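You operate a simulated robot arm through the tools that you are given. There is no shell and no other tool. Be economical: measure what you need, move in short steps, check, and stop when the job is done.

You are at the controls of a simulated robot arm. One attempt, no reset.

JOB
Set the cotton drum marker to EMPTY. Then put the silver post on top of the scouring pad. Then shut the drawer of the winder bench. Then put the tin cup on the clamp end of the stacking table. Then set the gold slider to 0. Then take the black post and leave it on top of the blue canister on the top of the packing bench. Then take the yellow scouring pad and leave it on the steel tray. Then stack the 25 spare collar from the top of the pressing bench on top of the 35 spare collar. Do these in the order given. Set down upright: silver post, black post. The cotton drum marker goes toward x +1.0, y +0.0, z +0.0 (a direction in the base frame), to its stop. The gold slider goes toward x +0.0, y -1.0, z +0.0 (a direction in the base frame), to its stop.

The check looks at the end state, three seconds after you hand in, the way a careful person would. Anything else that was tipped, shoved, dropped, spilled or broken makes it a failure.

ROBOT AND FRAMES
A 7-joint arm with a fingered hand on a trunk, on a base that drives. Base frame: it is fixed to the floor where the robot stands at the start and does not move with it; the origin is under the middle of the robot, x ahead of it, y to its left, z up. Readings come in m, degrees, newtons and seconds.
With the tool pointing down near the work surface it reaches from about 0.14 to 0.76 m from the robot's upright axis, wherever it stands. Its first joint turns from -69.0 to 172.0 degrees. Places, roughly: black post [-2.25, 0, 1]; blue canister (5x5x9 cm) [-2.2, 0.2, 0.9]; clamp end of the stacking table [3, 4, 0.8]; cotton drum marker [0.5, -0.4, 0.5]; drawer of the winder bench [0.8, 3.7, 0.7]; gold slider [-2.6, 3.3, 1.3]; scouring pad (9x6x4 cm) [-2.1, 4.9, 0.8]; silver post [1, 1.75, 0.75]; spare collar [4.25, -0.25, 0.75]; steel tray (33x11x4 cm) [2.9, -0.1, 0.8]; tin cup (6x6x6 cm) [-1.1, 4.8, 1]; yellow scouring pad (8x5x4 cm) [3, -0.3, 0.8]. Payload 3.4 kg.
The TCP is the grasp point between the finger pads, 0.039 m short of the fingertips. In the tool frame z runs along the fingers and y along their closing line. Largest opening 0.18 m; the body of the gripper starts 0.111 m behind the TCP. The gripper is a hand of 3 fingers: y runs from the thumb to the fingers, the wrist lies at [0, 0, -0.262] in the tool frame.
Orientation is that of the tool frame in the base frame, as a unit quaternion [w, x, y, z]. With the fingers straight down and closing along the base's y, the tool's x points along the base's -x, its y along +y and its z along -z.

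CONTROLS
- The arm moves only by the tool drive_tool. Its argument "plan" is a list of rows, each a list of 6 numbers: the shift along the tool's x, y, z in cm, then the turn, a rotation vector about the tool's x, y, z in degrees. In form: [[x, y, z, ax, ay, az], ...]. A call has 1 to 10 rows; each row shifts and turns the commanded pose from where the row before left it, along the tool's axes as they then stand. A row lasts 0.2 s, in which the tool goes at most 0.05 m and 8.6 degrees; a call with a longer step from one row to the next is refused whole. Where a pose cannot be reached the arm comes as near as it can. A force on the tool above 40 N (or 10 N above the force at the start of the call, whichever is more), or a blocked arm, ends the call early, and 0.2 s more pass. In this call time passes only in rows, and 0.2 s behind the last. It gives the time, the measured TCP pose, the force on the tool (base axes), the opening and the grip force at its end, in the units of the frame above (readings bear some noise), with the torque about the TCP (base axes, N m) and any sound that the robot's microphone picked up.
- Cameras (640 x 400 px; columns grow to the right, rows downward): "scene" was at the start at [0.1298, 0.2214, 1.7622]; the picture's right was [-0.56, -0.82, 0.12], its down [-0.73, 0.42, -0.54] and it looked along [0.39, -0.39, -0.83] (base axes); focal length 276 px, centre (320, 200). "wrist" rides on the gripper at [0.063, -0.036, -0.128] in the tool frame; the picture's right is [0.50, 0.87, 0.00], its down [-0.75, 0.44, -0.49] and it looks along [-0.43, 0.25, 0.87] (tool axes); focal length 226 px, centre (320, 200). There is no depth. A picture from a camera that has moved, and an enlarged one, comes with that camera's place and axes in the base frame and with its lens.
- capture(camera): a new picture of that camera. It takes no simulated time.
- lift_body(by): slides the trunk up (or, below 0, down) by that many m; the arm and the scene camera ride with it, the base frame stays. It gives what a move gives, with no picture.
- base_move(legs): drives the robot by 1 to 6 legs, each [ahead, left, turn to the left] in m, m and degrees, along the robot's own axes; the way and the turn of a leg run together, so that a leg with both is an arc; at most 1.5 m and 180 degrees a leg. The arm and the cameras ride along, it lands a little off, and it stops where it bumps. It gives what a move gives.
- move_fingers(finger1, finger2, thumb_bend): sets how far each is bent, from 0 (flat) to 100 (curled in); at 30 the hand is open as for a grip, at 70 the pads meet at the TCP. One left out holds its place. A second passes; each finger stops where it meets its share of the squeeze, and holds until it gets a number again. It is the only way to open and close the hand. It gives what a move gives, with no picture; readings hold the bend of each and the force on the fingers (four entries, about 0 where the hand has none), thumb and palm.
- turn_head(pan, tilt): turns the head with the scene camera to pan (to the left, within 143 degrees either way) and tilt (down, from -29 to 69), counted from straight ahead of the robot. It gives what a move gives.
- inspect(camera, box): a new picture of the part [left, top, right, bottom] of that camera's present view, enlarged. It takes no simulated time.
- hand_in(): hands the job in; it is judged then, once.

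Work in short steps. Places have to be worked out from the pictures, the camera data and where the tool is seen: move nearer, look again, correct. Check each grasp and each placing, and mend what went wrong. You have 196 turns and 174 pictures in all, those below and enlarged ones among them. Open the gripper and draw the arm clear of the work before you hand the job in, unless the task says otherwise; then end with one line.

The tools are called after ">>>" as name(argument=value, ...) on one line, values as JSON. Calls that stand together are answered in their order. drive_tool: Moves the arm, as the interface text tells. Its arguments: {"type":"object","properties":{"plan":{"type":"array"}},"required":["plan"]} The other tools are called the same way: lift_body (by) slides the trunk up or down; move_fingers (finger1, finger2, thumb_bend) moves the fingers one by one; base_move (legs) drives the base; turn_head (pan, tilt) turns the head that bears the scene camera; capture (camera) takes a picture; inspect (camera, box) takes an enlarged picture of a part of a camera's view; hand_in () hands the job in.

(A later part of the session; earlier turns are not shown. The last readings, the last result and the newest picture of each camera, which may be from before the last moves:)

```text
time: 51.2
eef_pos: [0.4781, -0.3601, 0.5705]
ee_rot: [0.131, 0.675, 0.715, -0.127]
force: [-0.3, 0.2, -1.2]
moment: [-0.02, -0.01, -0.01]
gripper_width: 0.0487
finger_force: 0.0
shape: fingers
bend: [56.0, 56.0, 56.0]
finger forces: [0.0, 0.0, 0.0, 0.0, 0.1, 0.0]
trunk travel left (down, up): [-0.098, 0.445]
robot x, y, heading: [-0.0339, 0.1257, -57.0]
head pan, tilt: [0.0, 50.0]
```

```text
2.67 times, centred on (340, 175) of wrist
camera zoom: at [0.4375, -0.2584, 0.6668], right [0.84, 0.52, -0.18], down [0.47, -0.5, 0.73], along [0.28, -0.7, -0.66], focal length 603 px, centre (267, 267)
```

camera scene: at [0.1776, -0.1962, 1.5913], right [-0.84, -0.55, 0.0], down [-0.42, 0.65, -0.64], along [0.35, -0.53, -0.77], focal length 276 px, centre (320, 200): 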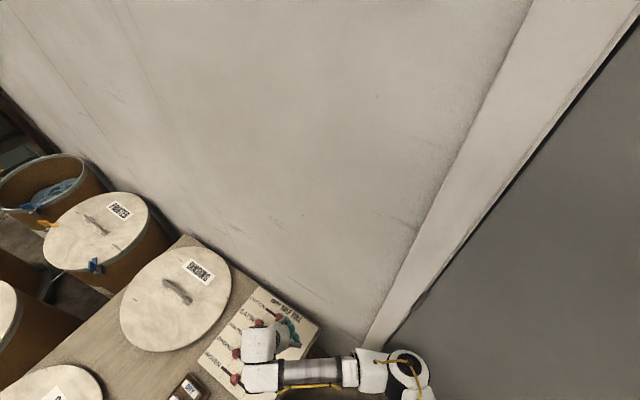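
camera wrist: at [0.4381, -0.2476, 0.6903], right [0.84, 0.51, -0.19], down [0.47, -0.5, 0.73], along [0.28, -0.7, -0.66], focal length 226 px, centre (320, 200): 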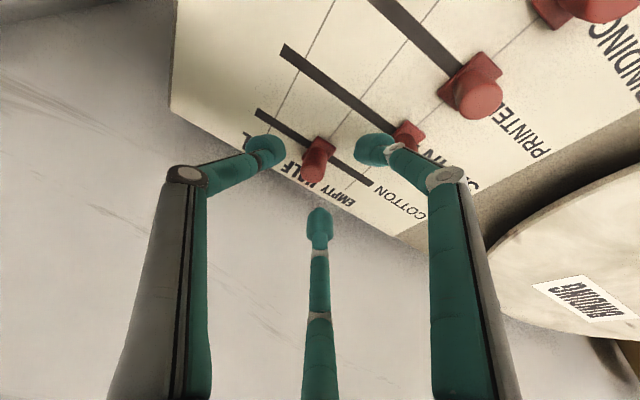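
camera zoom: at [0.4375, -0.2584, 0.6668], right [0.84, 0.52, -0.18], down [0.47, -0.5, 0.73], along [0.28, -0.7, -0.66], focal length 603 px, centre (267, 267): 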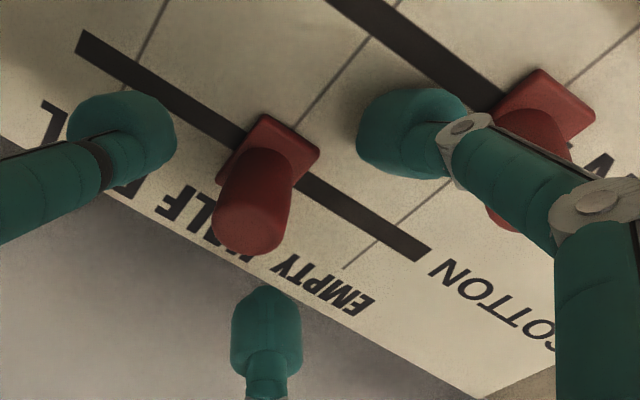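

The right finger would pass close to Satin's knob, so I close onto the cotton knob first, which pulls that finger inward. Then I'll slide it.

>>> drive_tool(plan=[[0, 0, 0.8, 0, 0, 0]])

>>> move_fingers(finger1=68, finger2=68, thumb_bend=68)

>>> inspect(camera="wrist", box=[220, 100, 460, 250])

```text
time: 51.6
eef_pos: [0.4809, -0.3619, 0.5673]
ee_rot: [0.134, 0.674, 0.715, -0.128]
force: [0.0, 2.5, 6.7]
moment: [0.19, -0.15, 0.04]
gripper_width: 0.0468
finger_force: 3.7
shape: fingers
bend: [58.0, 56.0, 56.0]
finger forces: [7.2, 0.0, 0.0, 0.0, 0.0, 0.0]
trunk travel left (down, up): [-0.098, 0.445]
robot x, y, heading: [-0.0346, 0.1274, -57.2]
head pan, tilt: [0.0, 50.0]
```

```text
time: 52.6
eef_pos: [0.4787, -0.3636, 0.564]
ee_rot: [0.131, 0.675, 0.715, -0.127]
force: [-0.4, 0.5, -3.0]
moment: [0.13, -0.02, -0.01]
gripper_width: 0.0158
finger_force: 5.6
shape: fingers
bend: [65.0, 65.0, 65.0]
finger forces: [4.1, 2.5, 0.0, 0.1, 3.8, 0.0]
trunk travel left (down, up): [-0.098, 0.445]
robot x, y, heading: [-0.0302, 0.1261, -56.8]
head pan, tilt: [0.0, 50.0]
```

```text
2.67 times, centred on (340, 175) of wrist
camera zoom: at [0.4378, -0.2604, 0.6591], right [0.84, 0.52, -0.18], down [0.47, -0.5, 0.73], along [0.28, -0.7, -0.66], focal length 603 px, centre (267, 267)
```

zoom: 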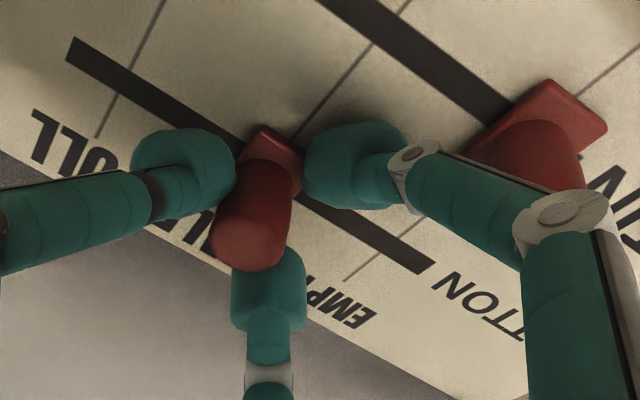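

The knob is gripped by all three fingers. I slide it in +x in small rows until the stop.

>>> drive_tool(plan=[[0, 1.2, 0, 0, 0, 0], [0, 1.2, 0, 0, 0, 0], [0, 1.2, 0, 0, 0, 0]])

>>> inspect(camera="wrist", box=[220, 100, 460, 250])

```text
time: 53.4
eef_pos: [0.5132, -0.3622, 0.5657]
ee_rot: [0.132, 0.676, 0.714, -0.127]
force: [-20.5, 0.8, 7.7]
moment: [0.84, 0.16, 0.3]
gripper_width: 0.0059
finger_force: 26.4
shape: fingers
bend: [66.0, 67.0, 62.0]
finger forces: [43.5, 0.5, 0.0, 0.0, 9.6, 0.0]
trunk travel left (down, up): [-0.098, 0.445]
robot x, y, heading: [-0.0318, 0.1258, -56.7]
head pan, tilt: [0.0, 50.0]
```

```text
2.67 times, centred on (340, 175) of wrist
camera zoom: at [0.4715, -0.2593, 0.6609], right [0.84, 0.51, -0.18], down [0.47, -0.5, 0.73], along [0.28, -0.7, -0.66], focal length 603 px, centre (267, 267)
```

zoom: 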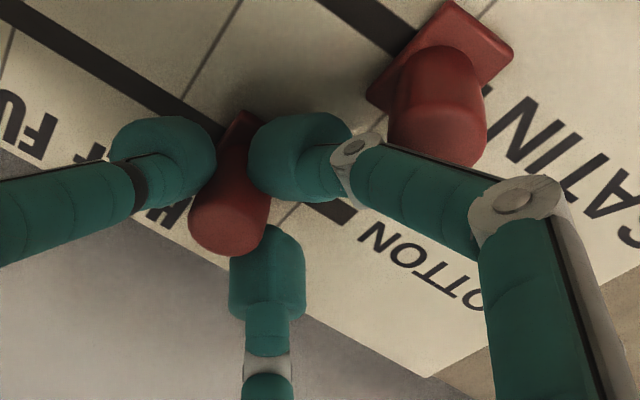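

It moved about 3 cm, but finger1 carries 43 N, most likely scraping the board. I raise slightly and continue.

>>> drive_tool(plan=[[0, -0.3, -0.5, 0, 0, 0]])

>>> drive_tool(plan=[[0, 1.0, 0, 0, 0, 0], [0, 1.0, 0, 0, 0, 0]])

>>> inspect(camera="wrist", box=[220, 100, 460, 250])

```text
time: 53.8
eef_pos: [0.5159, -0.3572, 0.5712]
ee_rot: [0.134, 0.673, 0.716, -0.125]
force: [-0.2, -0.7, -1.9]
moment: [-0.04, 0.06, -0.02]
gripper_width: 0.0084
finger_force: 3.5
shape: fingers
bend: [68.0, 65.0, 65.0]
finger forces: [0.5, 3.1, 0.0, 0.0, 3.1, 0.0]
trunk travel left (down, up): [-0.098, 0.445]
robot x, y, heading: [-0.0311, 0.1279, -56.7]
head pan, tilt: [0.0, 50.0]
```

```text
time: 54.4
eef_pos: [0.532, -0.3568, 0.5692]
ee_rot: [0.131, 0.674, 0.716, -0.127]
force: [-3.6, 2.7, 2.2]
moment: [0.06, 0.17, -0.1]
gripper_width: 0.0097
finger_force: 5.4
shape: fingers
bend: [68.0, 66.0, 65.0]
finger forces: [0.0, 2.3, 0.0, 0.1, 7.0, 0.0]
trunk travel left (down, up): [-0.098, 0.445]
robot x, y, heading: [-0.0293, 0.131, -57.1]
head pan, tilt: [0.0, 50.0]
```

```text
2.67 times, centred on (340, 175) of wrist
camera zoom: at [0.4903, -0.2557, 0.6649], right [0.84, 0.52, -0.18], down [0.47, -0.5, 0.73], along [0.28, -0.69, -0.66], focal length 603 px, centre (267, 267)
```

zoom: 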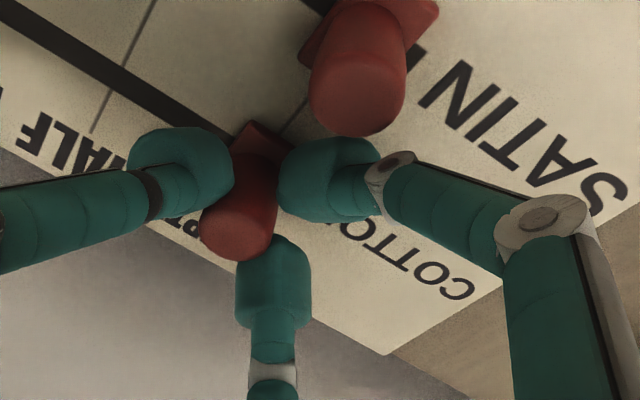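

It slides freely now. I continue toward the stop.

>>> drive_tool(plan=[[0, 0.8, 0, 0, 0, 0], [0, 0.8, 0, 0, 0, 0], [0, 0.8, 0, 0, 0, 0]])

>>> inspect(camera="wrist", box=[220, 100, 460, 250])

```text
time: 55.2
eef_pos: [0.5524, -0.3562, 0.5702]
ee_rot: [0.131, 0.676, 0.714, -0.128]
force: [-21.9, 12.4, 9.9]
moment: [0.3, 1.09, -0.8]
gripper_width: 0.0287
finger_force: 12.4
shape: fingers
bend: [68.0, 68.0, 59.0]
finger forces: [0.0, 0.1, 0.0, 0.0, 25.2, 0.0]
trunk travel left (down, up): [-0.098, 0.445]
robot x, y, heading: [-0.0324, 0.1276, -56.9]
head pan, tilt: [0.0, 50.0]
```

```text
2.67 times, centred on (340, 175) of wrist
camera zoom: at [0.5119, -0.2538, 0.6658], right [0.84, 0.51, -0.18], down [0.47, -0.5, 0.73], along [0.28, -0.7, -0.66], focal length 603 px, centre (267, 267)
```

zoom: 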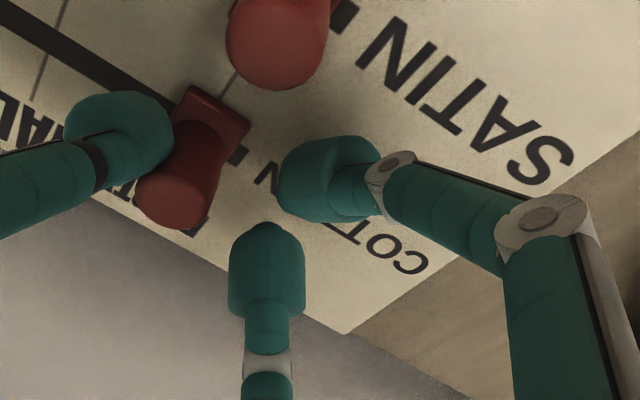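

The thumb presses 25 N and the marker sits on the EMPTY line just like its neighbours, so it is at its stop. I back the thumb off a little, lift clear and check.

>>> drive_tool(plan=[[0, -1.2, 0, 0, 0, 0], [0, 0, -3, 0, 0, 0], [0, 0, -4, 0, 0, 0], [0, 0, -4, 0, 0, 0]])

>>> capture(camera="wrist")

```text
time: 56.2
eef_pos: [0.5445, -0.3168, 0.6719]
ee_rot: [0.132, 0.674, 0.715, -0.127]
force: [-0.2, 0.1, 0.1]
moment: [-0.01, 0.01, 0.04]
gripper_width: 0.0032
finger_force: 0.0
shape: fingers
bend: [68.0, 68.0, 68.0]
finger forces: [0.0, 0.1, 0.0, 0.0, 0.1, 0.0]
trunk travel left (down, up): [-0.098, 0.445]
robot x, y, heading: [-0.0293, 0.1285, -56.7]
head pan, tilt: [0.0, 50.0]
```

```text
138 pictures are left
camera wrist: at [0.5035, -0.2153, 0.7675], right [0.84, 0.52, -0.18], down [0.47, -0.5, 0.73], along [0.28, -0.7, -0.66], focal length 226 px, centre (320, 200)
```

wrist: 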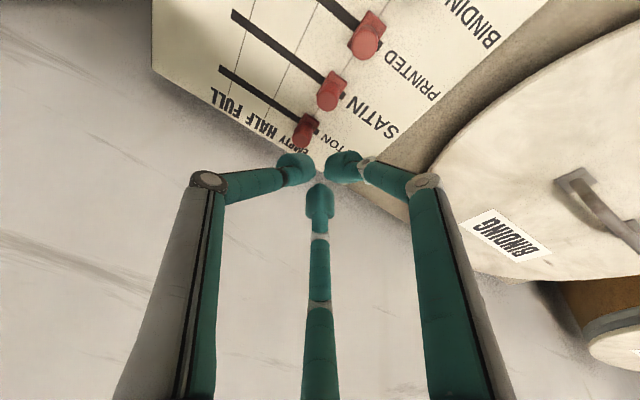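

Cotton lines up with the other markers at EMPTY. I raise the trunk and back out to open floor.

>>> lift_body(by=0.3)

>>> base_move(legs=[[-0.7, 0, 0], [0, 0, 90]])

>>> turn_head(pan=0, tilt=30)

>>> capture(camera="scene")

```text
time: 59.2
eef_pos: [0.54, -0.3156, 1.0639]
ee_rot: [0.198, 0.671, 0.7, -0.143]
force: [-0.2, -0.3, -0.4]
moment: [0.04, 0.01, -0.03]
gripper_width: 0.003
finger_force: 0.0
shape: fingers
bend: [68.0, 68.0, 68.0]
finger forces: [0.0, 0.0, 0.1, 0.0, 0.0, 0.0]
trunk travel left (down, up): [-0.398, 0.145]
robot x, y, heading: [-0.0284, 0.1292, -56.8]
head pan, tilt: [0.0, 50.0]
```

```text
time: 66.8
eef_pos: [0.0482, 1.2674, 1.0634]
ee_rot: [0.243, -0.014, 0.969, 0.037]
force: [0.2, -0.1, -0.6]
moment: [0.0, 0.0, -0.02]
gripper_width: 0.0031
finger_force: 0.1
shape: fingers
bend: [68.0, 68.0, 68.0]
finger forces: [0.1, 0.1, 0.0, 0.1, 0.1, 0.0]
trunk travel left (down, up): [-0.398, 0.145]
robot x, y, heading: [-0.4004, 0.7031, 32.4]
head pan, tilt: [0.0, 50.0]
```

```text
time: 67.6
eef_pos: [0.0489, 1.2654, 1.0655]
ee_rot: [0.244, -0.013, 0.969, 0.037]
force: [-0.5, 0.6, 0.1]
moment: [0.01, -0.03, -0.02]
gripper_width: 0.0033
finger_force: 0.0
shape: fingers
bend: [68.0, 68.0, 68.0]
finger forces: [0.0, 0.0, 0.0, 0.1, 0.0, 0.0]
trunk travel left (down, up): [-0.398, 0.145]
robot x, y, heading: [-0.4029, 0.7028, 32.3]
head pan, tilt: [0.0, 30.0]
```

```text
137 pictures are left
camera scene: at [-0.3325, 0.7452, 1.9534], right [0.53, -0.85, 0.0], down [-0.43, -0.27, -0.86], along [0.73, 0.46, -0.5], focal length 276 px, centre (320, 200)
```

scene: 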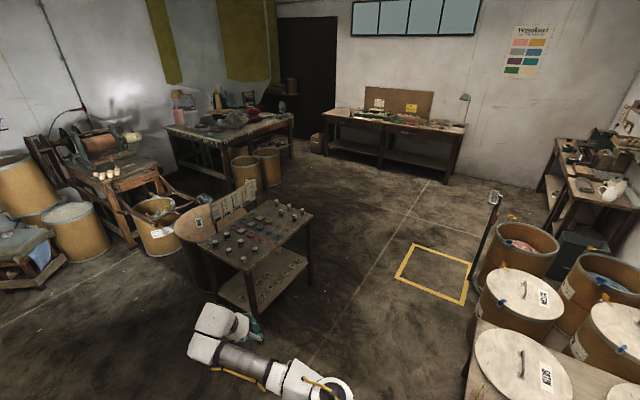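

The little bench with many small items is where the silver post should be. I enlarge it.

>>> inspect(camera="scene", box=[170, 170, 330, 270])

```text
4.00 times, centred on (250, 220) of scene
camera zoom: at [-0.3325, 0.7452, 1.9534], right [0.53, -0.85, 0.0], down [-0.43, -0.27, -0.86], along [0.73, 0.46, -0.5], focal length 1105 px, centre (600, 120)
```

zoom: 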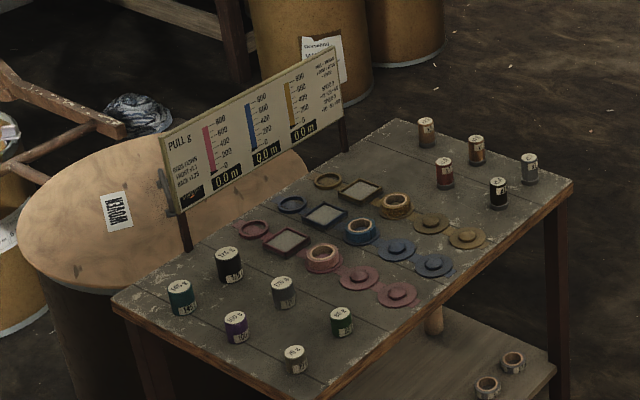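

The silver/grey cylinder at the bench's near right corner, at about (1.13, 1.83), is the best match. I straighten and retract the arm, then drive over to face that corner.

>>> drive_tool(plan=[[0, 0, 0, -0.75, 5.75, -6.03], [0, 0, 0, -0.75, 5.75, -6.03], [0, 0, 0, -0.75, 5.75, -6.03], [0, 0, 0, -0.75, 5.75, -6.03], [0, 0, 0, -0.75, 5.75, -6.03], [4, -2.5, 0, 0, 0, 0], [4, -2.5, 0, 0, 0, 0], [4, -2.5, 0, 0, 0, 0], [4, -2.5, 0, 0, 0, 0]])

>>> base_move(legs=[[0, 0, -15], [1.4, 0, 0], [0.3, 0, 0], [0, 0, 73]])

>>> turn_head(pan=0, tilt=50)

>>> capture(camera="scene")

```text
time: 69.6
eef_pos: [-0.0355, 1.0698, 1.0418]
ee_rot: [0.033, -0.244, 0.969, 0.007]
force: [-0.7, -0.4, 0.1]
moment: [0.03, -0.03, -0.05]
gripper_width: 0.0035
finger_force: 0.0
shape: fingers
bend: [68.0, 68.0, 68.0]
finger forces: [0.0, 0.1, 0.1, 0.0, 0.0, 0.0]
out of reach, approached as far as the arm can: row 3, 4, 5
trunk travel left (down, up): [-0.398, 0.145]
robot x, y, heading: [-0.4039, 0.7003, 32.3]
head pan, tilt: [0.0, 30.0]
```

```text
time: 82.2
eef_pos: [1.0746, 1.6932, 1.0416]
ee_rot: [0.024, -0.688, 0.725, 0.022]
force: [-0.3, 0.4, -0.7]
moment: [0.01, 0.0, 0.0]
gripper_width: 0.0032
finger_force: 0.0
shape: fingers
bend: [68.0, 68.0, 68.0]
finger forces: [0.0, 0.1, 0.1, 0.1, 0.0, 0.1]
trunk travel left (down, up): [-0.398, 0.145]
robot x, y, heading: [1.1977, 1.1876, 90.9]
head pan, tilt: [0.0, 30.0]
```

```text
time: 83.0
eef_pos: [1.0721, 1.6914, 1.0411]
ee_rot: [0.025, -0.688, 0.725, 0.021]
force: [0.2, 0.8, 0.2]
moment: [-0.02, 0.01, 0.02]
gripper_width: 0.0037
finger_force: 0.0
shape: fingers
bend: [68.0, 68.0, 68.0]
finger forces: [0.0, 0.1, 0.0, 0.0, 0.0, 0.1]
trunk travel left (down, up): [-0.398, 0.145]
robot x, y, heading: [1.1951, 1.1884, 90.8]
head pan, tilt: [0.0, 50.0]
```

```text
135 pictures are left
camera scene: at [1.1977, 1.2534, 1.9241], right [1.0, 0.01, 0.0], down [0.01, -0.77, -0.64], along [-0.01, 0.64, -0.77], focal length 276 px, centre (320, 200)
```

scene: 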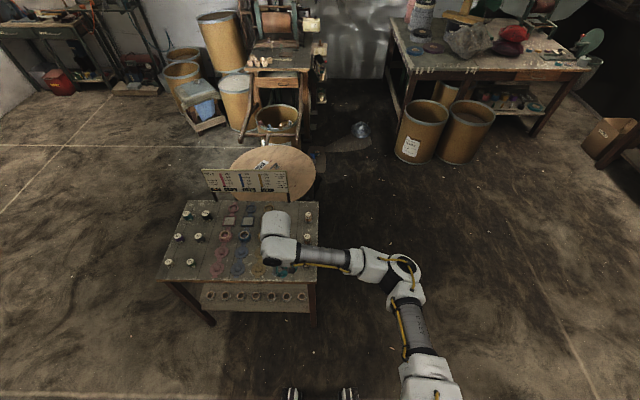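

The arm hides the right-hand posts in the scene view, so I look from the wrist.

>>> capture(camera="wrist")

>>> inspect(camera="scene", box=[160, 180, 340, 300])

```text
134 pictures are left
camera wrist: at [1.104, 1.618, 1.1635], right [-0.89, -0.45, -0.04], down [-0.4, 0.74, 0.54], along [-0.22, 0.5, -0.84], focal length 226 px, centre (320, 200)
```

wrist: 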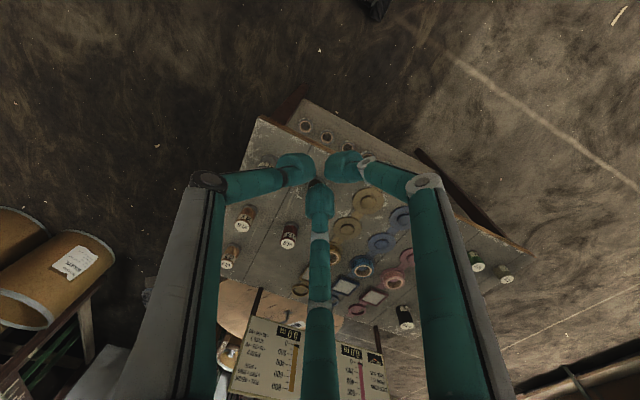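

```text
3.33 times, centred on (250, 240) of scene
camera zoom: at [1.1977, 1.2534, 1.9241], right [1.0, 0.01, 0.0], down [0.01, -0.77, -0.64], along [-0.01, 0.64, -0.77], focal length 920 px, centre (553, 67)
```

zoom: 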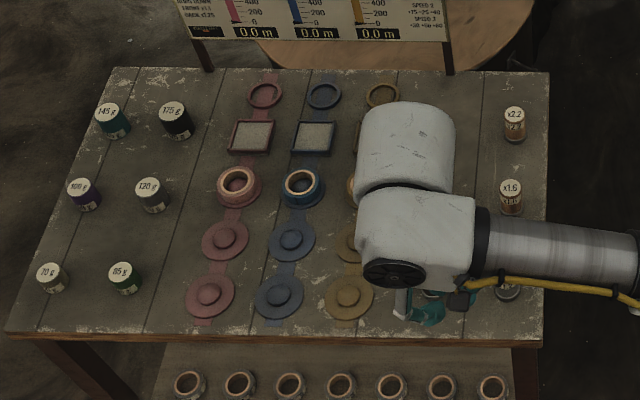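

The right-hand group looks like copper, black and silver pieces. I draw the hand back and right to see the corner piece unobstructed.

>>> drive_tool(plan=[[4, -2.5, 0, 0, 0, 0], [4, -2.5, 0, 0, 0, 0]])

>>> inspect(camera="wrist", box=[200, 130, 440, 280])

>>> inspect(camera="scene", box=[220, 190, 380, 300])

```text
time: 83.6
eef_pos: [1.1218, 1.6094, 1.0369]
ee_rot: [0.025, -0.688, 0.725, 0.022]
force: [0.1, -0.3, -0.3]
moment: [0.0, -0.01, 0.03]
gripper_width: 0.0035
finger_force: 0.1
shape: fingers
bend: [68.0, 68.0, 68.0]
finger forces: [0.0, 0.0, 0.1, 0.1, 0.0, 0.0]
trunk travel left (down, up): [-0.398, 0.145]
robot x, y, heading: [1.1942, 1.1877, 90.9]
head pan, tilt: [0.0, 50.0]
```

```text
2.67 times, centred on (320, 205) of wrist
camera zoom: at [1.1532, 1.5366, 1.1585], right [-0.89, -0.45, -0.04], down [-0.4, 0.74, 0.54], along [-0.22, 0.5, -0.84], focal length 603 px, centre (320, 187)
```

zoom: 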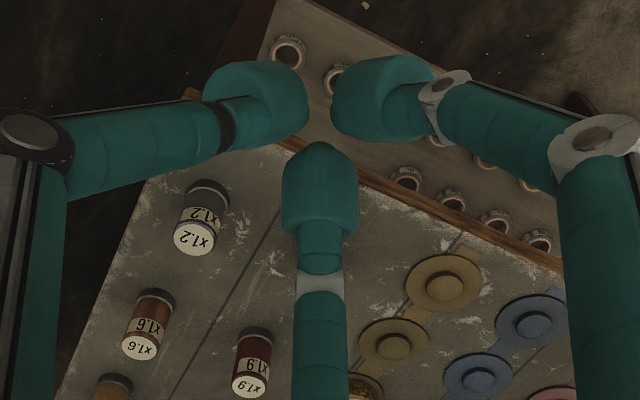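

```text
3.64 times, centred on (300, 245) of scene
camera zoom: at [1.2036, 1.2518, 1.9241], right [1.0, 0.01, 0.0], down [0.01, -0.77, -0.64], along [-0.01, 0.64, -0.77], focal length 1004 px, centre (393, 36)
```

zoom: 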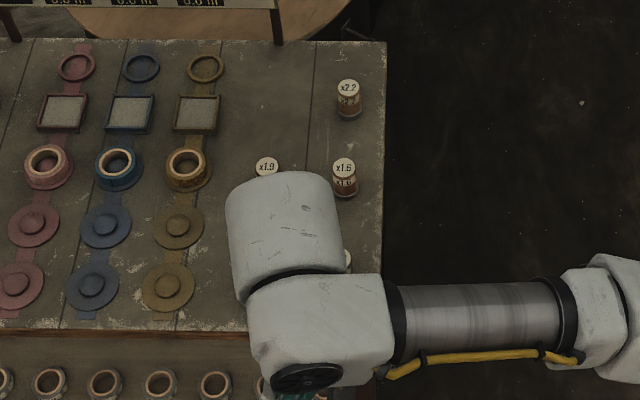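

It's the "x1.2" silver piece, at about (1.124, 1.825), roughly 5 cm tall, with a black neighbour 8 cm to its left. I turn the hand so the fingers close along base y, then preset a moderate opening.

>>> drive_tool(plan=[[0, 0, 0, 0, 0, 8.2], [0, 0, 0, 0, 0, 8.2], [0, 0, 0, 0, 0, 8.2], [0, 0, 0, 0, 0, 8.2], [0, 0, 0, 0, 0, 8.2], [0, 0, 0, 0, 0, 8.2], [0, 0, 0, 0, 0, 8.2], [0, 0, 0, 0, 0, 8.2], [0, 0, 0, 0, 0, 8.2], [0, 0, 0, 0, 0, 8.2]])

>>> move_fingers(finger1=48, finger2=48, thumb_bend=48)

```text
time: 85.8
eef_pos: [1.1178, 1.6081, 1.0363]
ee_rot: [0.006, -0.043, 0.999, 0.034]
force: [0.0, 0.6, -0.6]
moment: [0.01, 0.04, 0.01]
gripper_width: 0.0033
finger_force: 0.0
shape: fingers
bend: [68.0, 68.0, 68.0]
finger forces: [0.1, 0.0, 0.0, 0.0, 0.0, 0.1]
trunk travel left (down, up): [-0.398, 0.145]
robot x, y, heading: [1.1927, 1.1873, 90.7]
head pan, tilt: [0.0, 50.0]
```

```text
time: 86.8
eef_pos: [1.1161, 1.6079, 1.0371]
ee_rot: [0.005, -0.043, 0.998, 0.034]
force: [-0.7, 0.7, 0.0]
moment: [-0.01, -0.03, 0.03]
gripper_width: 0.0802
finger_force: 0.0
shape: fingers
bend: [48.0, 48.0, 48.0]
finger forces: [0.1, 0.1, 0.0, 0.0, 0.0, 0.0]
trunk travel left (down, up): [-0.398, 0.145]
robot x, y, heading: [1.1955, 1.1857, 90.8]
head pan, tilt: [0.0, 50.0]
```

I null the residual tilt and move above the post.

>>> drive_tool(plan=[[0, 0, 0, 3.9, 0.6, 4.9], [-0.16, 4.3, 2.2, 0, 0, 0], [-0.16, 4.3, 2.2, 0, 0, 0], [-0.16, 4.3, 2.2, 0, 0, 0], [-0.16, 4.3, 2.2, 0, 0, 0], [-0.16, 4.3, 2.2, 0, 0, 0]])

>>> capture(camera="wrist")

>>> inspect(camera="scene", box=[220, 190, 380, 300])

```text
time: 88.2
eef_pos: [1.1269, 1.8257, 0.9231]
ee_rot: [0.001, -0.001, 1.0, -0.001]
force: [0.5, 0.4, 0.1]
moment: [-0.03, -0.04, 0.01]
gripper_width: 0.08
finger_force: 0.1
shape: fingers
bend: [48.0, 48.0, 48.0]
finger forces: [0.1, 0.0, 0.1, 0.0, 0.1, 0.1]
trunk travel left (down, up): [-0.398, 0.145]
robot x, y, heading: [1.1932, 1.1866, 90.9]
head pan, tilt: [0.0, 50.0]
```

```text
130 pictures are left
camera wrist: at [1.0639, 1.7892, 1.0499], right [-0.5, 0.87, 0.0], down [0.75, 0.44, 0.49], along [0.43, 0.24, -0.87], focal length 226 px, centre (320, 200)
```

wrist: 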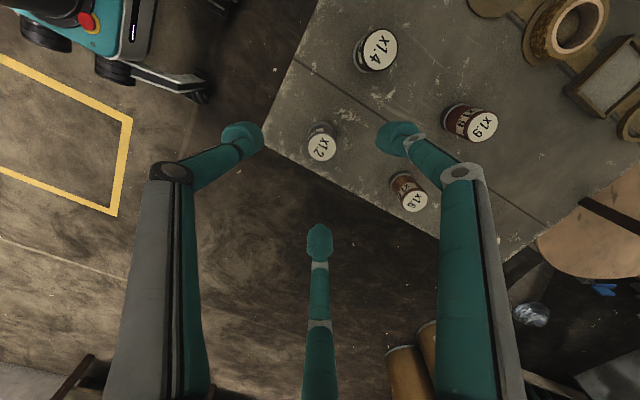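

```text
3.64 times, centred on (300, 245) of scene
camera zoom: at [1.1959, 1.256, 1.9239], right [1.0, 0.01, 0.0], down [0.01, -0.77, -0.64], along [-0.01, 0.64, -0.77], focal length 1004 px, centre (393, 36)
```

zoom: 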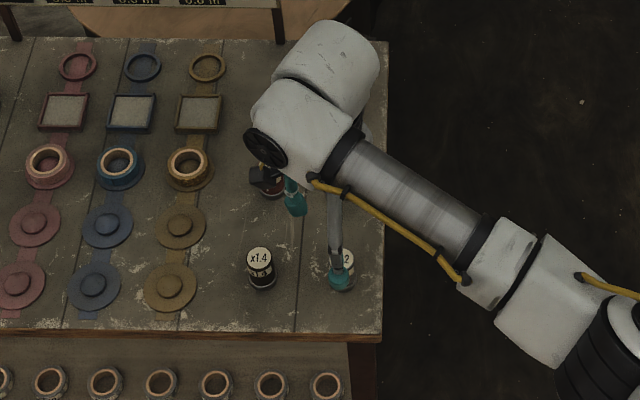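

The post sits directly under the TCP, and the black and red neighbours are clear of the fingers. I descend.

>>> drive_tool(plan=[[0.2, 0, 3.6, 0, 0, 0], [0, 0, 3.6, 0, 0, 0], [0, 0, 3.4, 0, 0, 0], [0, 0, 0.8, 0, 0, 0]])

>>> inspect(camera="wrist", box=[200, 50, 440, 250])

```text
time: 89.2
eef_pos: [1.123, 1.8215, 0.8129]
ee_rot: [0.0, -0.001, 1.0, -0.001]
force: [0.4, 0.0, 0.5]
moment: [-0.01, -0.03, 0.01]
gripper_width: 0.0804
finger_force: 0.0
shape: fingers
bend: [48.0, 48.0, 48.0]
finger forces: [0.1, 0.1, 0.0, 0.1, 0.0, 0.1]
trunk travel left (down, up): [-0.398, 0.145]
robot x, y, heading: [1.1933, 1.184, 91.0]
head pan, tilt: [0.0, 50.0]
```

```text
2.00 times, centred on (320, 150) of wrist
camera zoom: at [1.0612, 1.7864, 0.9391], right [-0.5, 0.87, 0.0], down [0.75, 0.44, 0.49], along [0.43, 0.25, -0.87], focal length 452 px, centre (320, 300)
```

zoom: 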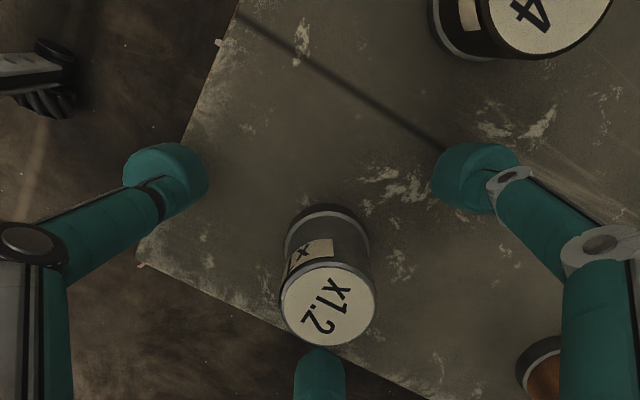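

The post is centred at TCP height. I go 0.6 cm lower and close.

>>> drive_tool(plan=[[0, 0.1, 0.5, 0, 0, 0]])

>>> move_fingers(finger1=70, finger2=70, thumb_bend=70)

>>> inspect(camera="wrist", box=[200, 50, 440, 250])

```text
time: 89.6
eef_pos: [1.1232, 1.8247, 0.8063]
ee_rot: [0.0, -0.001, 1.0, 0.0]
force: [-0.1, 0.5, 0.1]
moment: [0.0, -0.01, -0.01]
gripper_width: 0.0804
finger_force: 0.1
shape: fingers
bend: [48.0, 48.0, 48.0]
finger forces: [0.0, 0.0, 0.1, 0.0, 0.0, 0.0]
trunk travel left (down, up): [-0.398, 0.145]
robot x, y, heading: [1.1925, 1.1855, 90.5]
head pan, tilt: [0.0, 50.0]
```

```text
time: 90.6
eef_pos: [1.1238, 1.8239, 0.8068]
ee_rot: [0.0, -0.001, 1.0, -0.001]
force: [0.2, -0.7, -0.7]
moment: [0.01, -0.03, 0.03]
gripper_width: 0.0186
finger_force: 9.7
shape: fingers
bend: [63.0, 63.0, 65.0]
finger forces: [6.3, 6.2, 0.0, 0.1, 7.1, 0.0]
trunk travel left (down, up): [-0.398, 0.145]
robot x, y, heading: [1.193, 1.1892, 91.0]
head pan, tilt: [0.0, 50.0]
```

```text
2.00 times, centred on (320, 150) of wrist
camera zoom: at [1.0612, 1.7877, 0.9335], right [-0.5, 0.87, 0.0], down [0.75, 0.44, 0.49], along [0.43, 0.25, -0.87], focal length 452 px, centre (320, 300)
```

zoom: 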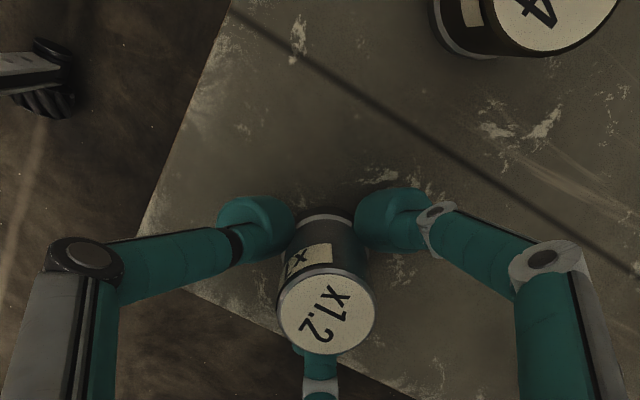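

All three fingers hold it at about 6–7 N. I lift gently and check.

>>> drive_tool(plan=[[0, 0, -2, 0, 0, 0], [0, 0, -4, 0, 0, 0], [0, 0, -4, 0, 0, 0], [0, 0, -4, 0, 0, 0]])

>>> inspect(camera="wrist", box=[200, 50, 440, 250])

```text
time: 91.6
eef_pos: [1.1228, 1.8246, 0.9482]
ee_rot: [0.001, -0.001, 1.0, -0.001]
force: [-0.5, 0.4, -1.7]
moment: [-0.03, 0.03, -0.02]
gripper_width: 0.0189
finger_force: 9.8
shape: fingers
bend: [63.0, 63.0, 65.0]
finger forces: [6.5, 6.1, 0.1, 0.0, 6.9, 0.0]
trunk travel left (down, up): [-0.398, 0.145]
robot x, y, heading: [1.1936, 1.1866, 91.0]
head pan, tilt: [0.0, 50.0]
```

```text
2.00 times, centred on (320, 150) of wrist
camera zoom: at [1.0606, 1.7886, 1.0739], right [-0.5, 0.87, 0.0], down [0.75, 0.44, 0.49], along [0.43, 0.25, -0.87], focal length 452 px, centre (320, 300)
```

zoom: 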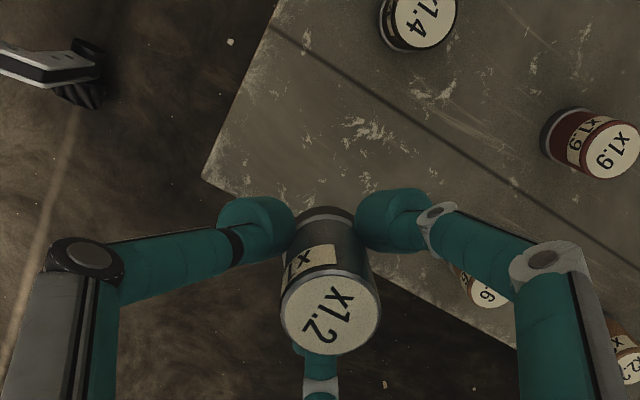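

The post is held securely. I raise it, back off from the bench, turn and drive to open floor to look toward the pad's area.

>>> drive_tool(plan=[[0, -3, -3, 0, 0, 0], [0, -3, -3, 0, 0, 0], [0, -3, -3, 0, 0, 0]])

>>> base_move(legs=[[-0.35, 0, 0], [0, 0, 90], [1.4, 0, 0], [0.2, 0, 0], [0, 0, -60]])

>>> turn_head(pan=0, tilt=22)

>>> capture(camera="scene")

```text
time: 92.4
eef_pos: [1.1245, 1.7337, 1.0362]
ee_rot: [0.001, 0.0, 1.0, -0.001]
force: [0.1, 0.6, -1.4]
moment: [0.01, -0.04, -0.01]
gripper_width: 0.0185
finger_force: 9.5
shape: fingers
bend: [63.0, 63.0, 66.0]
finger forces: [6.4, 5.9, 0.0, 0.0, 6.6, 0.1]
trunk travel left (down, up): [-0.398, 0.145]
robot x, y, heading: [1.1934, 1.1882, 90.7]
head pan, tilt: [0.0, 50.0]
```

```text
time: 108.9
eef_pos: [-0.731, 1.2658, 1.0373]
ee_rot: [0.001, -0.26, 0.966, -0.001]
force: [-0.6, 0.0, -1.1]
moment: [-0.02, -0.01, 0.02]
gripper_width: 0.0174
finger_force: 9.2
shape: fingers
bend: [63.0, 63.0, 66.0]
finger forces: [6.1, 5.8, 0.1, 0.0, 6.2, 0.0]
trunk travel left (down, up): [-0.398, 0.145]
robot x, y, heading: [-0.3952, 0.8274, 120.9]
head pan, tilt: [0.0, 50.0]
```

```text
time: 109.8
eef_pos: [-0.7307, 1.2636, 1.0379]
ee_rot: [0.001, -0.261, 0.965, 0.002]
force: [-1.2, -0.7, -2.0]
moment: [-0.02, 0.01, -0.02]
gripper_width: 0.0177
finger_force: 9.7
shape: fingers
bend: [63.0, 63.0, 66.0]
finger forces: [6.3, 6.1, 0.0, 0.0, 6.4, 0.0]
trunk travel left (down, up): [-0.398, 0.145]
robot x, y, heading: [-0.3999, 0.8261, 120.9]
head pan, tilt: [0.0, 22.0]
```

```text
125 pictures are left
camera scene: at [-0.4339, 0.8996, 1.9662], right [0.86, 0.51, 0.0], down [0.19, -0.33, -0.93], along [-0.48, 0.79, -0.38], focal length 276 px, centre (320, 200)
```

scene: 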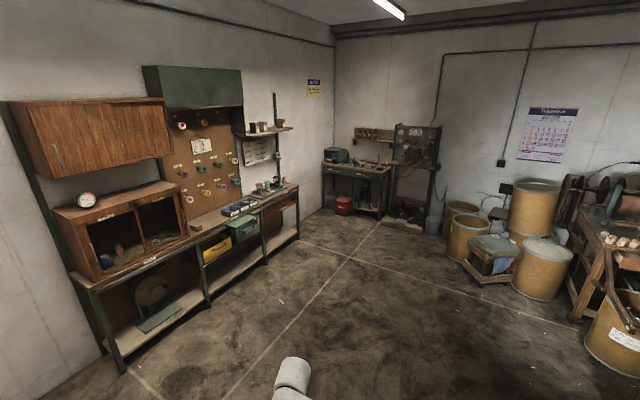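

Reading the room: the far-corner bench at about (-2, 4.9) holds the pad, and the left-wall bench front is at x≈-2.43. I drive diagonally toward the far bench and turn to face +y.

>>> base_move(legs=[[1.4, 0, 0], [1.2, 0, 0], [0, 0, -31]])

>>> turn_head(pan=0, tilt=28)

>>> capture(camera="scene")

```text
time: 124.1
eef_pos: [-1.76, 3.6352, 1.0376]
ee_rot: [0.001, 0.018, 1.0, 0.001]
force: [0.1, -0.4, -2.2]
moment: [-0.04, 0.0, 0.01]
gripper_width: 0.0179
finger_force: 9.4
shape: fingers
bend: [63.0, 63.0, 66.0]
finger forces: [6.3, 6.0, 0.0, 0.1, 6.3, 0.0]
trunk travel left (down, up): [-0.398, 0.145]
robot x, y, heading: [-1.7078, 3.0861, 88.6]
head pan, tilt: [0.0, 22.0]
```

```text
time: 124.7
eef_pos: [-1.7604, 3.6335, 1.0395]
ee_rot: [0.001, 0.019, 1.0, 0.002]
force: [-0.1, 0.7, -1.8]
moment: [0.02, 0.01, -0.02]
gripper_width: 0.0177
finger_force: 9.0
shape: fingers
bend: [63.0, 63.0, 66.0]
finger forces: [6.3, 6.1, 0.1, 0.0, 6.5, 0.0]
trunk travel left (down, up): [-0.398, 0.145]
robot x, y, heading: [-1.7064, 3.0869, 88.7]
head pan, tilt: [0.0, 28.0]
```

```text
124 pictures are left
camera scene: at [-1.7013, 3.1682, 1.9567], right [1.0, -0.02, 0.0], down [-0.01, -0.47, -0.88], along [0.02, 0.88, -0.47], focal length 276 px, centre (320, 200)
```

scene: 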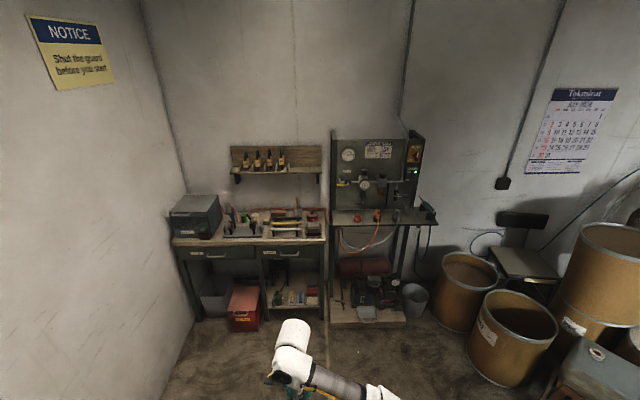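

>>> inspect(camera="scene", box=[160, 180, 340, 260])

>>> inspect(camera="scene", box=[320, 120, 450, 240])

```text
3.56 times, centred on (250, 220) of scene
camera zoom: at [-1.7013, 3.1682, 1.9567], right [1.0, -0.02, 0.0], down [-0.01, -0.47, -0.88], along [0.02, 0.88, -0.47], focal length 982 px, centre (569, 129)
```

zoom: 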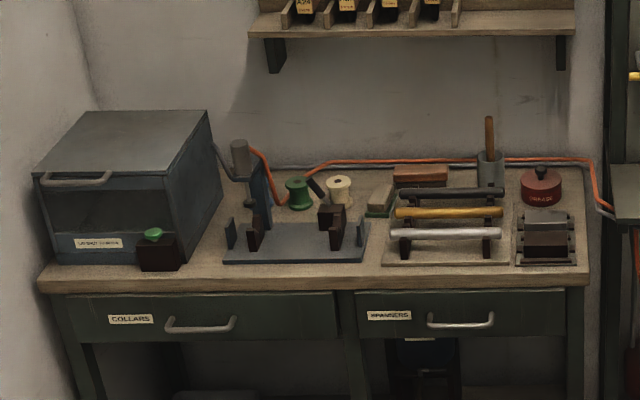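

```text
3.33 times, centred on (385, 180) of scene
camera zoom: at [-1.7013, 3.1682, 1.9567], right [1.0, -0.02, 0.0], down [-0.01, -0.47, -0.88], along [0.02, 0.88, -0.47], focal length 920 px, centre (103, 267)
```

zoom: 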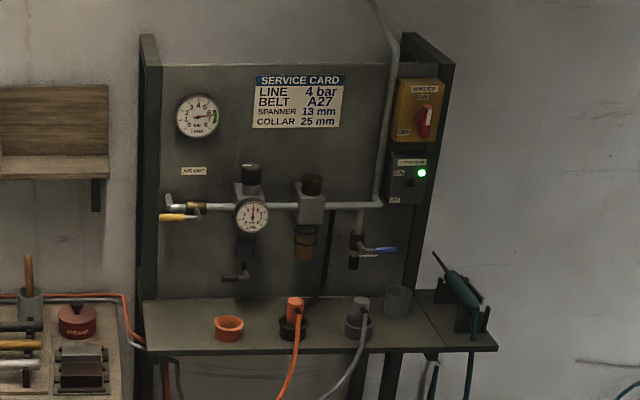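

The pad is the sponge with a green underside at about (-2.08, 5.0), among other things and below a wall shelf. I drive nearer to measure it properly.

>>> base_move(legs=[[1.0, 0.29, 0]])

>>> turn_head(pan=5, tilt=50)

>>> capture(camera="scene")

>>> capture(camera="wrist")

```text
time: 130.1
eef_pos: [-2.0382, 4.6334, 1.0404]
ee_rot: [0.001, 0.013, 1.0, 0.001]
force: [-0.2, 0.0, -2.5]
moment: [-0.02, -0.02, -0.01]
gripper_width: 0.0175
finger_force: 9.4
shape: fingers
bend: [63.0, 63.0, 66.0]
finger forces: [6.4, 6.0, 0.0, 0.0, 6.4, 0.1]
trunk travel left (down, up): [-0.398, 0.145]
robot x, y, heading: [-1.9787, 4.0844, 89.0]
head pan, tilt: [0.0, 28.0]
```

```text
time: 130.9
eef_pos: [-2.0395, 4.6311, 1.0409]
ee_rot: [0.002, 0.012, 1.0, 0.003]
force: [0.3, 0.4, -2.7]
moment: [-0.02, -0.01, -0.03]
gripper_width: 0.0175
finger_force: 9.6
shape: fingers
bend: [63.0, 63.0, 66.0]
finger forces: [6.4, 6.1, 0.0, 0.0, 6.5, 0.1]
trunk travel left (down, up): [-0.398, 0.145]
robot x, y, heading: [-1.9779, 4.086, 89.2]
head pan, tilt: [5.0, 50.0]
```

```text
121 pictures are left
camera scene: at [-1.9821, 4.1548, 1.9241], right [1.0, 0.07, 0.0], down [0.06, -0.77, -0.64], along [-0.05, 0.64, -0.77], focal length 276 px, centre (320, 200)
```

scene: 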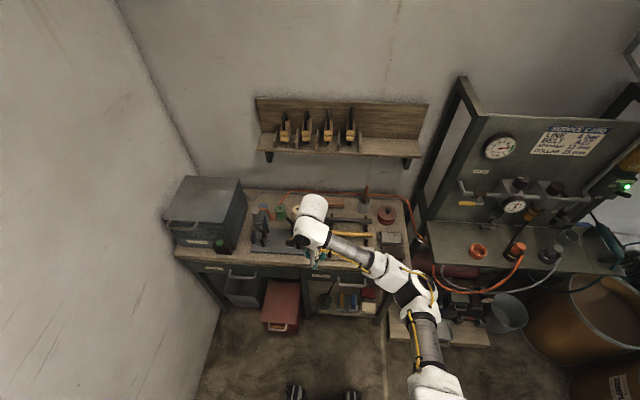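

```text
120 pictures are left
camera wrist: at [-2.1038, 4.5958, 1.1666], right [-0.48, 0.88, 0.0], down [0.76, 0.41, 0.5], along [0.44, 0.24, -0.87], focal length 226 px, centre (320, 200)
```

wrist: 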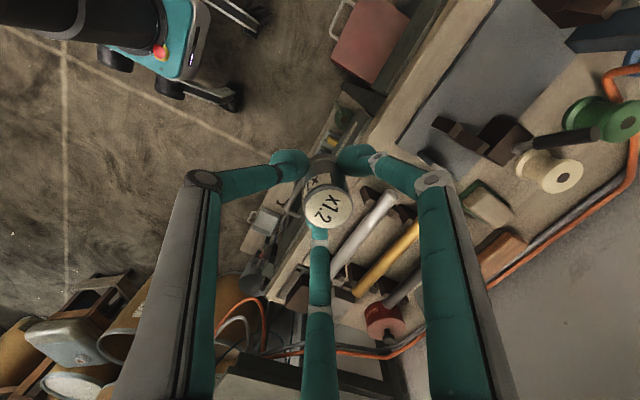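

The pad centre comes out at (-2.06, 4.98), and the shelf front edge at y≈5.02, z≈1.19, so I should come in low. I lower the tool to z≈0.93 and drive ahead 0.28 m.

>>> drive_tool(plan=[[0, 0, 3.7, 0, 0, 0], [0, 0, 3.7, 0, 0, 0], [0, 0, 3.6, 0, 0, 0]])

>>> base_move(legs=[[0.26, 0, 0]])

>>> capture(camera="wrist")

>>> capture(camera="scene")

```text
time: 131.8
eef_pos: [-2.0395, 4.6333, 0.9308]
ee_rot: [0.002, 0.013, 1.0, 0.003]
force: [-0.1, 0.8, -1.3]
moment: [0.03, -0.03, -0.01]
gripper_width: 0.0177
finger_force: 8.7
shape: fingers
bend: [63.0, 63.0, 66.0]
finger forces: [6.3, 6.0, 0.1, 0.0, 6.4, 0.0]
trunk travel left (down, up): [-0.398, 0.145]
robot x, y, heading: [-1.9802, 4.0858, 89.6]
head pan, tilt: [5.0, 50.0]
```

```text
time: 133.6
eef_pos: [-2.0335, 4.8857, 0.9311]
ee_rot: [0.001, 0.015, 1.0, 0.003]
force: [-0.3, 0.4, -2.8]
moment: [-0.06, 0.01, -0.03]
gripper_width: 0.0174
finger_force: 9.8
shape: fingers
bend: [63.0, 63.0, 66.0]
finger forces: [6.5, 6.0, 0.1, 0.0, 6.5, 0.1]
trunk travel left (down, up): [-0.398, 0.145]
robot x, y, heading: [-1.9797, 4.3434, 89.2]
head pan, tilt: [5.0, 50.0]
```

```text
119 pictures are left
camera wrist: at [-2.0975, 4.8506, 1.0573], right [-0.47, 0.88, 0.0], down [0.76, 0.41, 0.5], along [0.44, 0.24, -0.87], focal length 226 px, centre (320, 200)
```

wrist: 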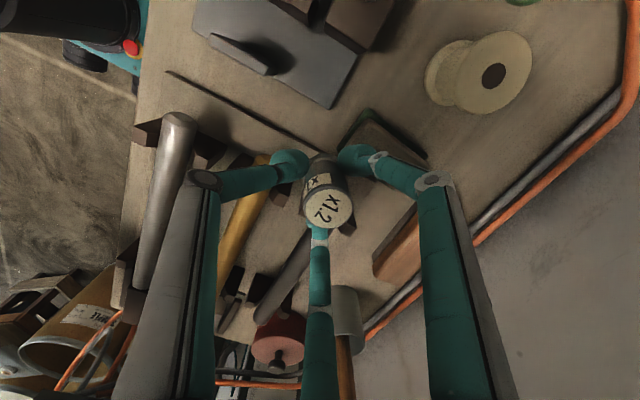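

```text
118 pictures are left
camera scene: at [-1.9782, 4.4085, 1.924], right [1.0, 0.07, 0.0], down [0.05, -0.77, -0.64], along [-0.05, 0.64, -0.77], focal length 276 px, centre (320, 200)
```

scene: 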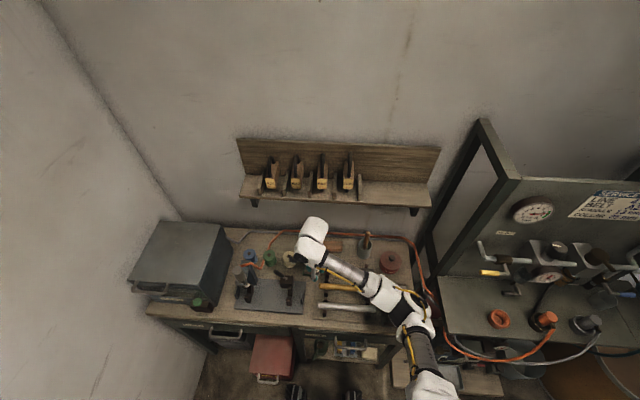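

I zoom on the pad to get its edges.

>>> inspect(camera="wrist", box=[260, 80, 480, 250])

>>> inspect(camera="scene", box=[230, 200, 400, 320])

```text
2.35 times, centred on (370, 165) of wrist
camera zoom: at [-2.0975, 4.8506, 1.0573], right [-0.47, 0.88, 0.0], down [0.76, 0.41, 0.5], along [0.44, 0.24, -0.87], focal length 532 px, centre (202, 282)
```

zoom: 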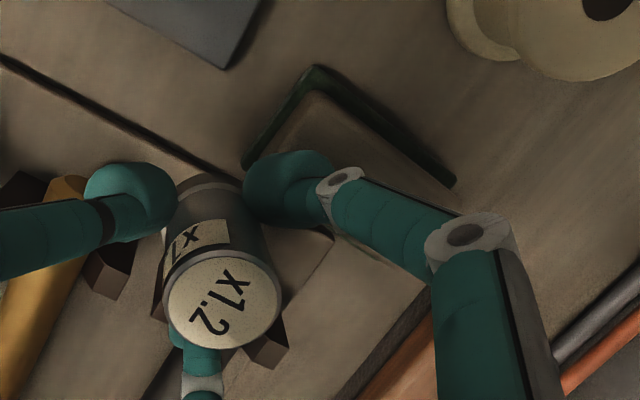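

```text
3.33 times, centred on (315, 260) of scene
camera zoom: at [-1.9782, 4.4085, 1.924], right [1.0, 0.07, 0.0], down [0.05, -0.77, -0.64], along [-0.05, 0.64, -0.77], focal length 920 px, centre (337, 0)
```

zoom: 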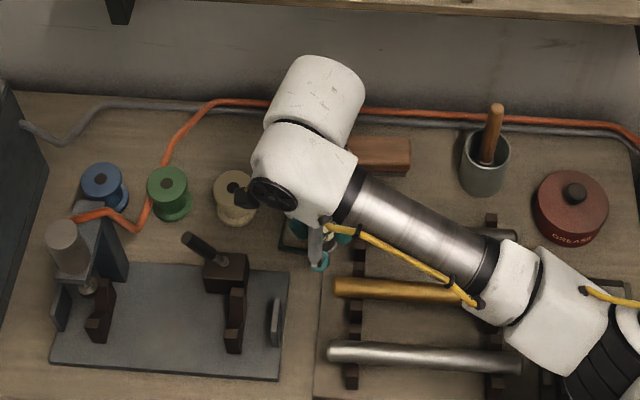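

The pad lies with its 9 cm side along y, centred about (-2.051, 4.968). I shift over it, then descend until the post hovers about 1 cm above.

>>> drive_tool(plan=[[0.93, 3.2, 0, 0, 0, 0], [0.93, 3.2, 0, 0, 0, 0], [0, 0, 3.0, 0, 0, 0], [0, 0, 3.0, 0, 0, 0]])

>>> inspect(camera="wrist", box=[220, 60, 460, 250])

>>> inspect(camera="scene", box=[230, 170, 400, 300])

```text
time: 134.6
eef_pos: [-2.0524, 4.9498, 0.8996]
ee_rot: [-0.001, 0.012, 1.0, 0.013]
force: [2.7, -8.7, 23.3]
moment: [-0.55, -0.08, 0.02]
gripper_width: 0.0187
finger_force: 15.8
shape: fingers
bend: [66.0, 65.0, 66.0]
finger forces: [7.4, 7.0, 0.0, 0.0, 18.5, 0.0]
trunk travel left (down, up): [-0.398, 0.145]
robot x, y, heading: [-1.9771, 4.3409, 89.3]
head pan, tilt: [5.0, 50.0]
stopped in row 4: the force on the tool passed its limit (the readings are from after the stop); the commanded pose is now the measured one
```

```text
2.11 times, centred on (340, 155) of wrist
camera zoom: at [-2.1147, 4.9122, 1.0243], right [-0.48, 0.88, 0.02], down [0.77, 0.4, 0.5], along [0.43, 0.26, -0.87], focal length 476 px, centre (278, 295)
```

zoom: 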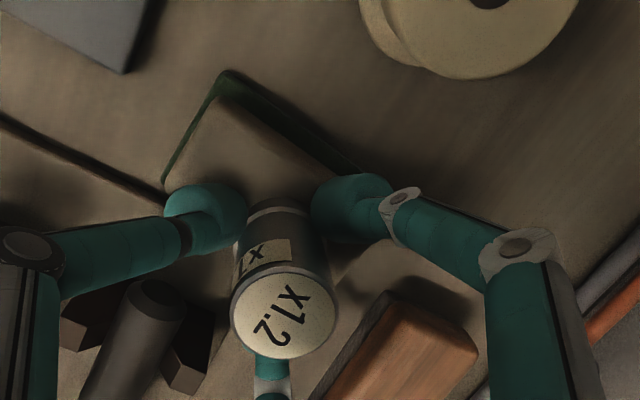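

```text
3.08 times, centred on (315, 235) of scene
camera zoom: at [-1.9754, 4.403, 1.9245], right [1.0, 0.07, 0.0], down [0.05, -0.76, -0.64], along [-0.05, 0.64, -0.77], focal length 850 px, centre (335, 92)
```

zoom: 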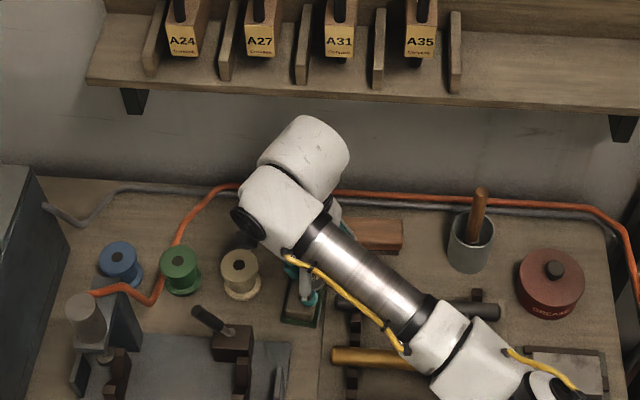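

Contact came 4 cm early, so this bench top is higher (about 0.81) and the post is already on the pad. With that height the pad centre recomputes to (-2.06, 4.95), right under the post. I relieve the pressure slightly before releasing.

>>> drive_tool(plan=[[0.3, -0.2, -0.5, -1.2, 0, 0]])

>>> inspect(camera="wrist", box=[220, 60, 460, 250])

```text
time: 135.0
eef_pos: [-2.0561, 4.9483, 0.8997]
ee_rot: [0.001, 0.013, 1.0, 0.023]
force: [2.6, -0.8, 8.0]
moment: [-0.02, -0.11, -0.01]
gripper_width: 0.0184
finger_force: 11.7
shape: fingers
bend: [65.0, 64.0, 66.0]
finger forces: [7.2, 7.7, 0.0, 0.0, 8.4, 0.1]
trunk travel left (down, up): [-0.398, 0.145]
robot x, y, heading: [-1.9817, 4.3408, 89.3]
head pan, tilt: [5.0, 50.0]
```

```text
2.11 times, centred on (340, 155) of wrist
camera zoom: at [-2.1194, 4.9092, 1.0245], right [-0.48, 0.88, 0.04], down [0.76, 0.39, 0.51], along [0.43, 0.27, -0.86], focal length 476 px, centre (278, 295)
```

zoom: 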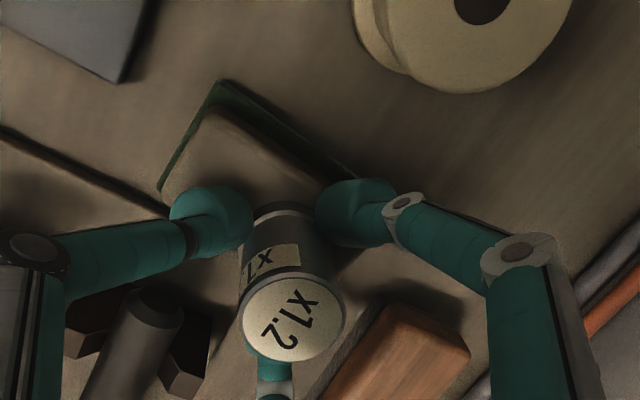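

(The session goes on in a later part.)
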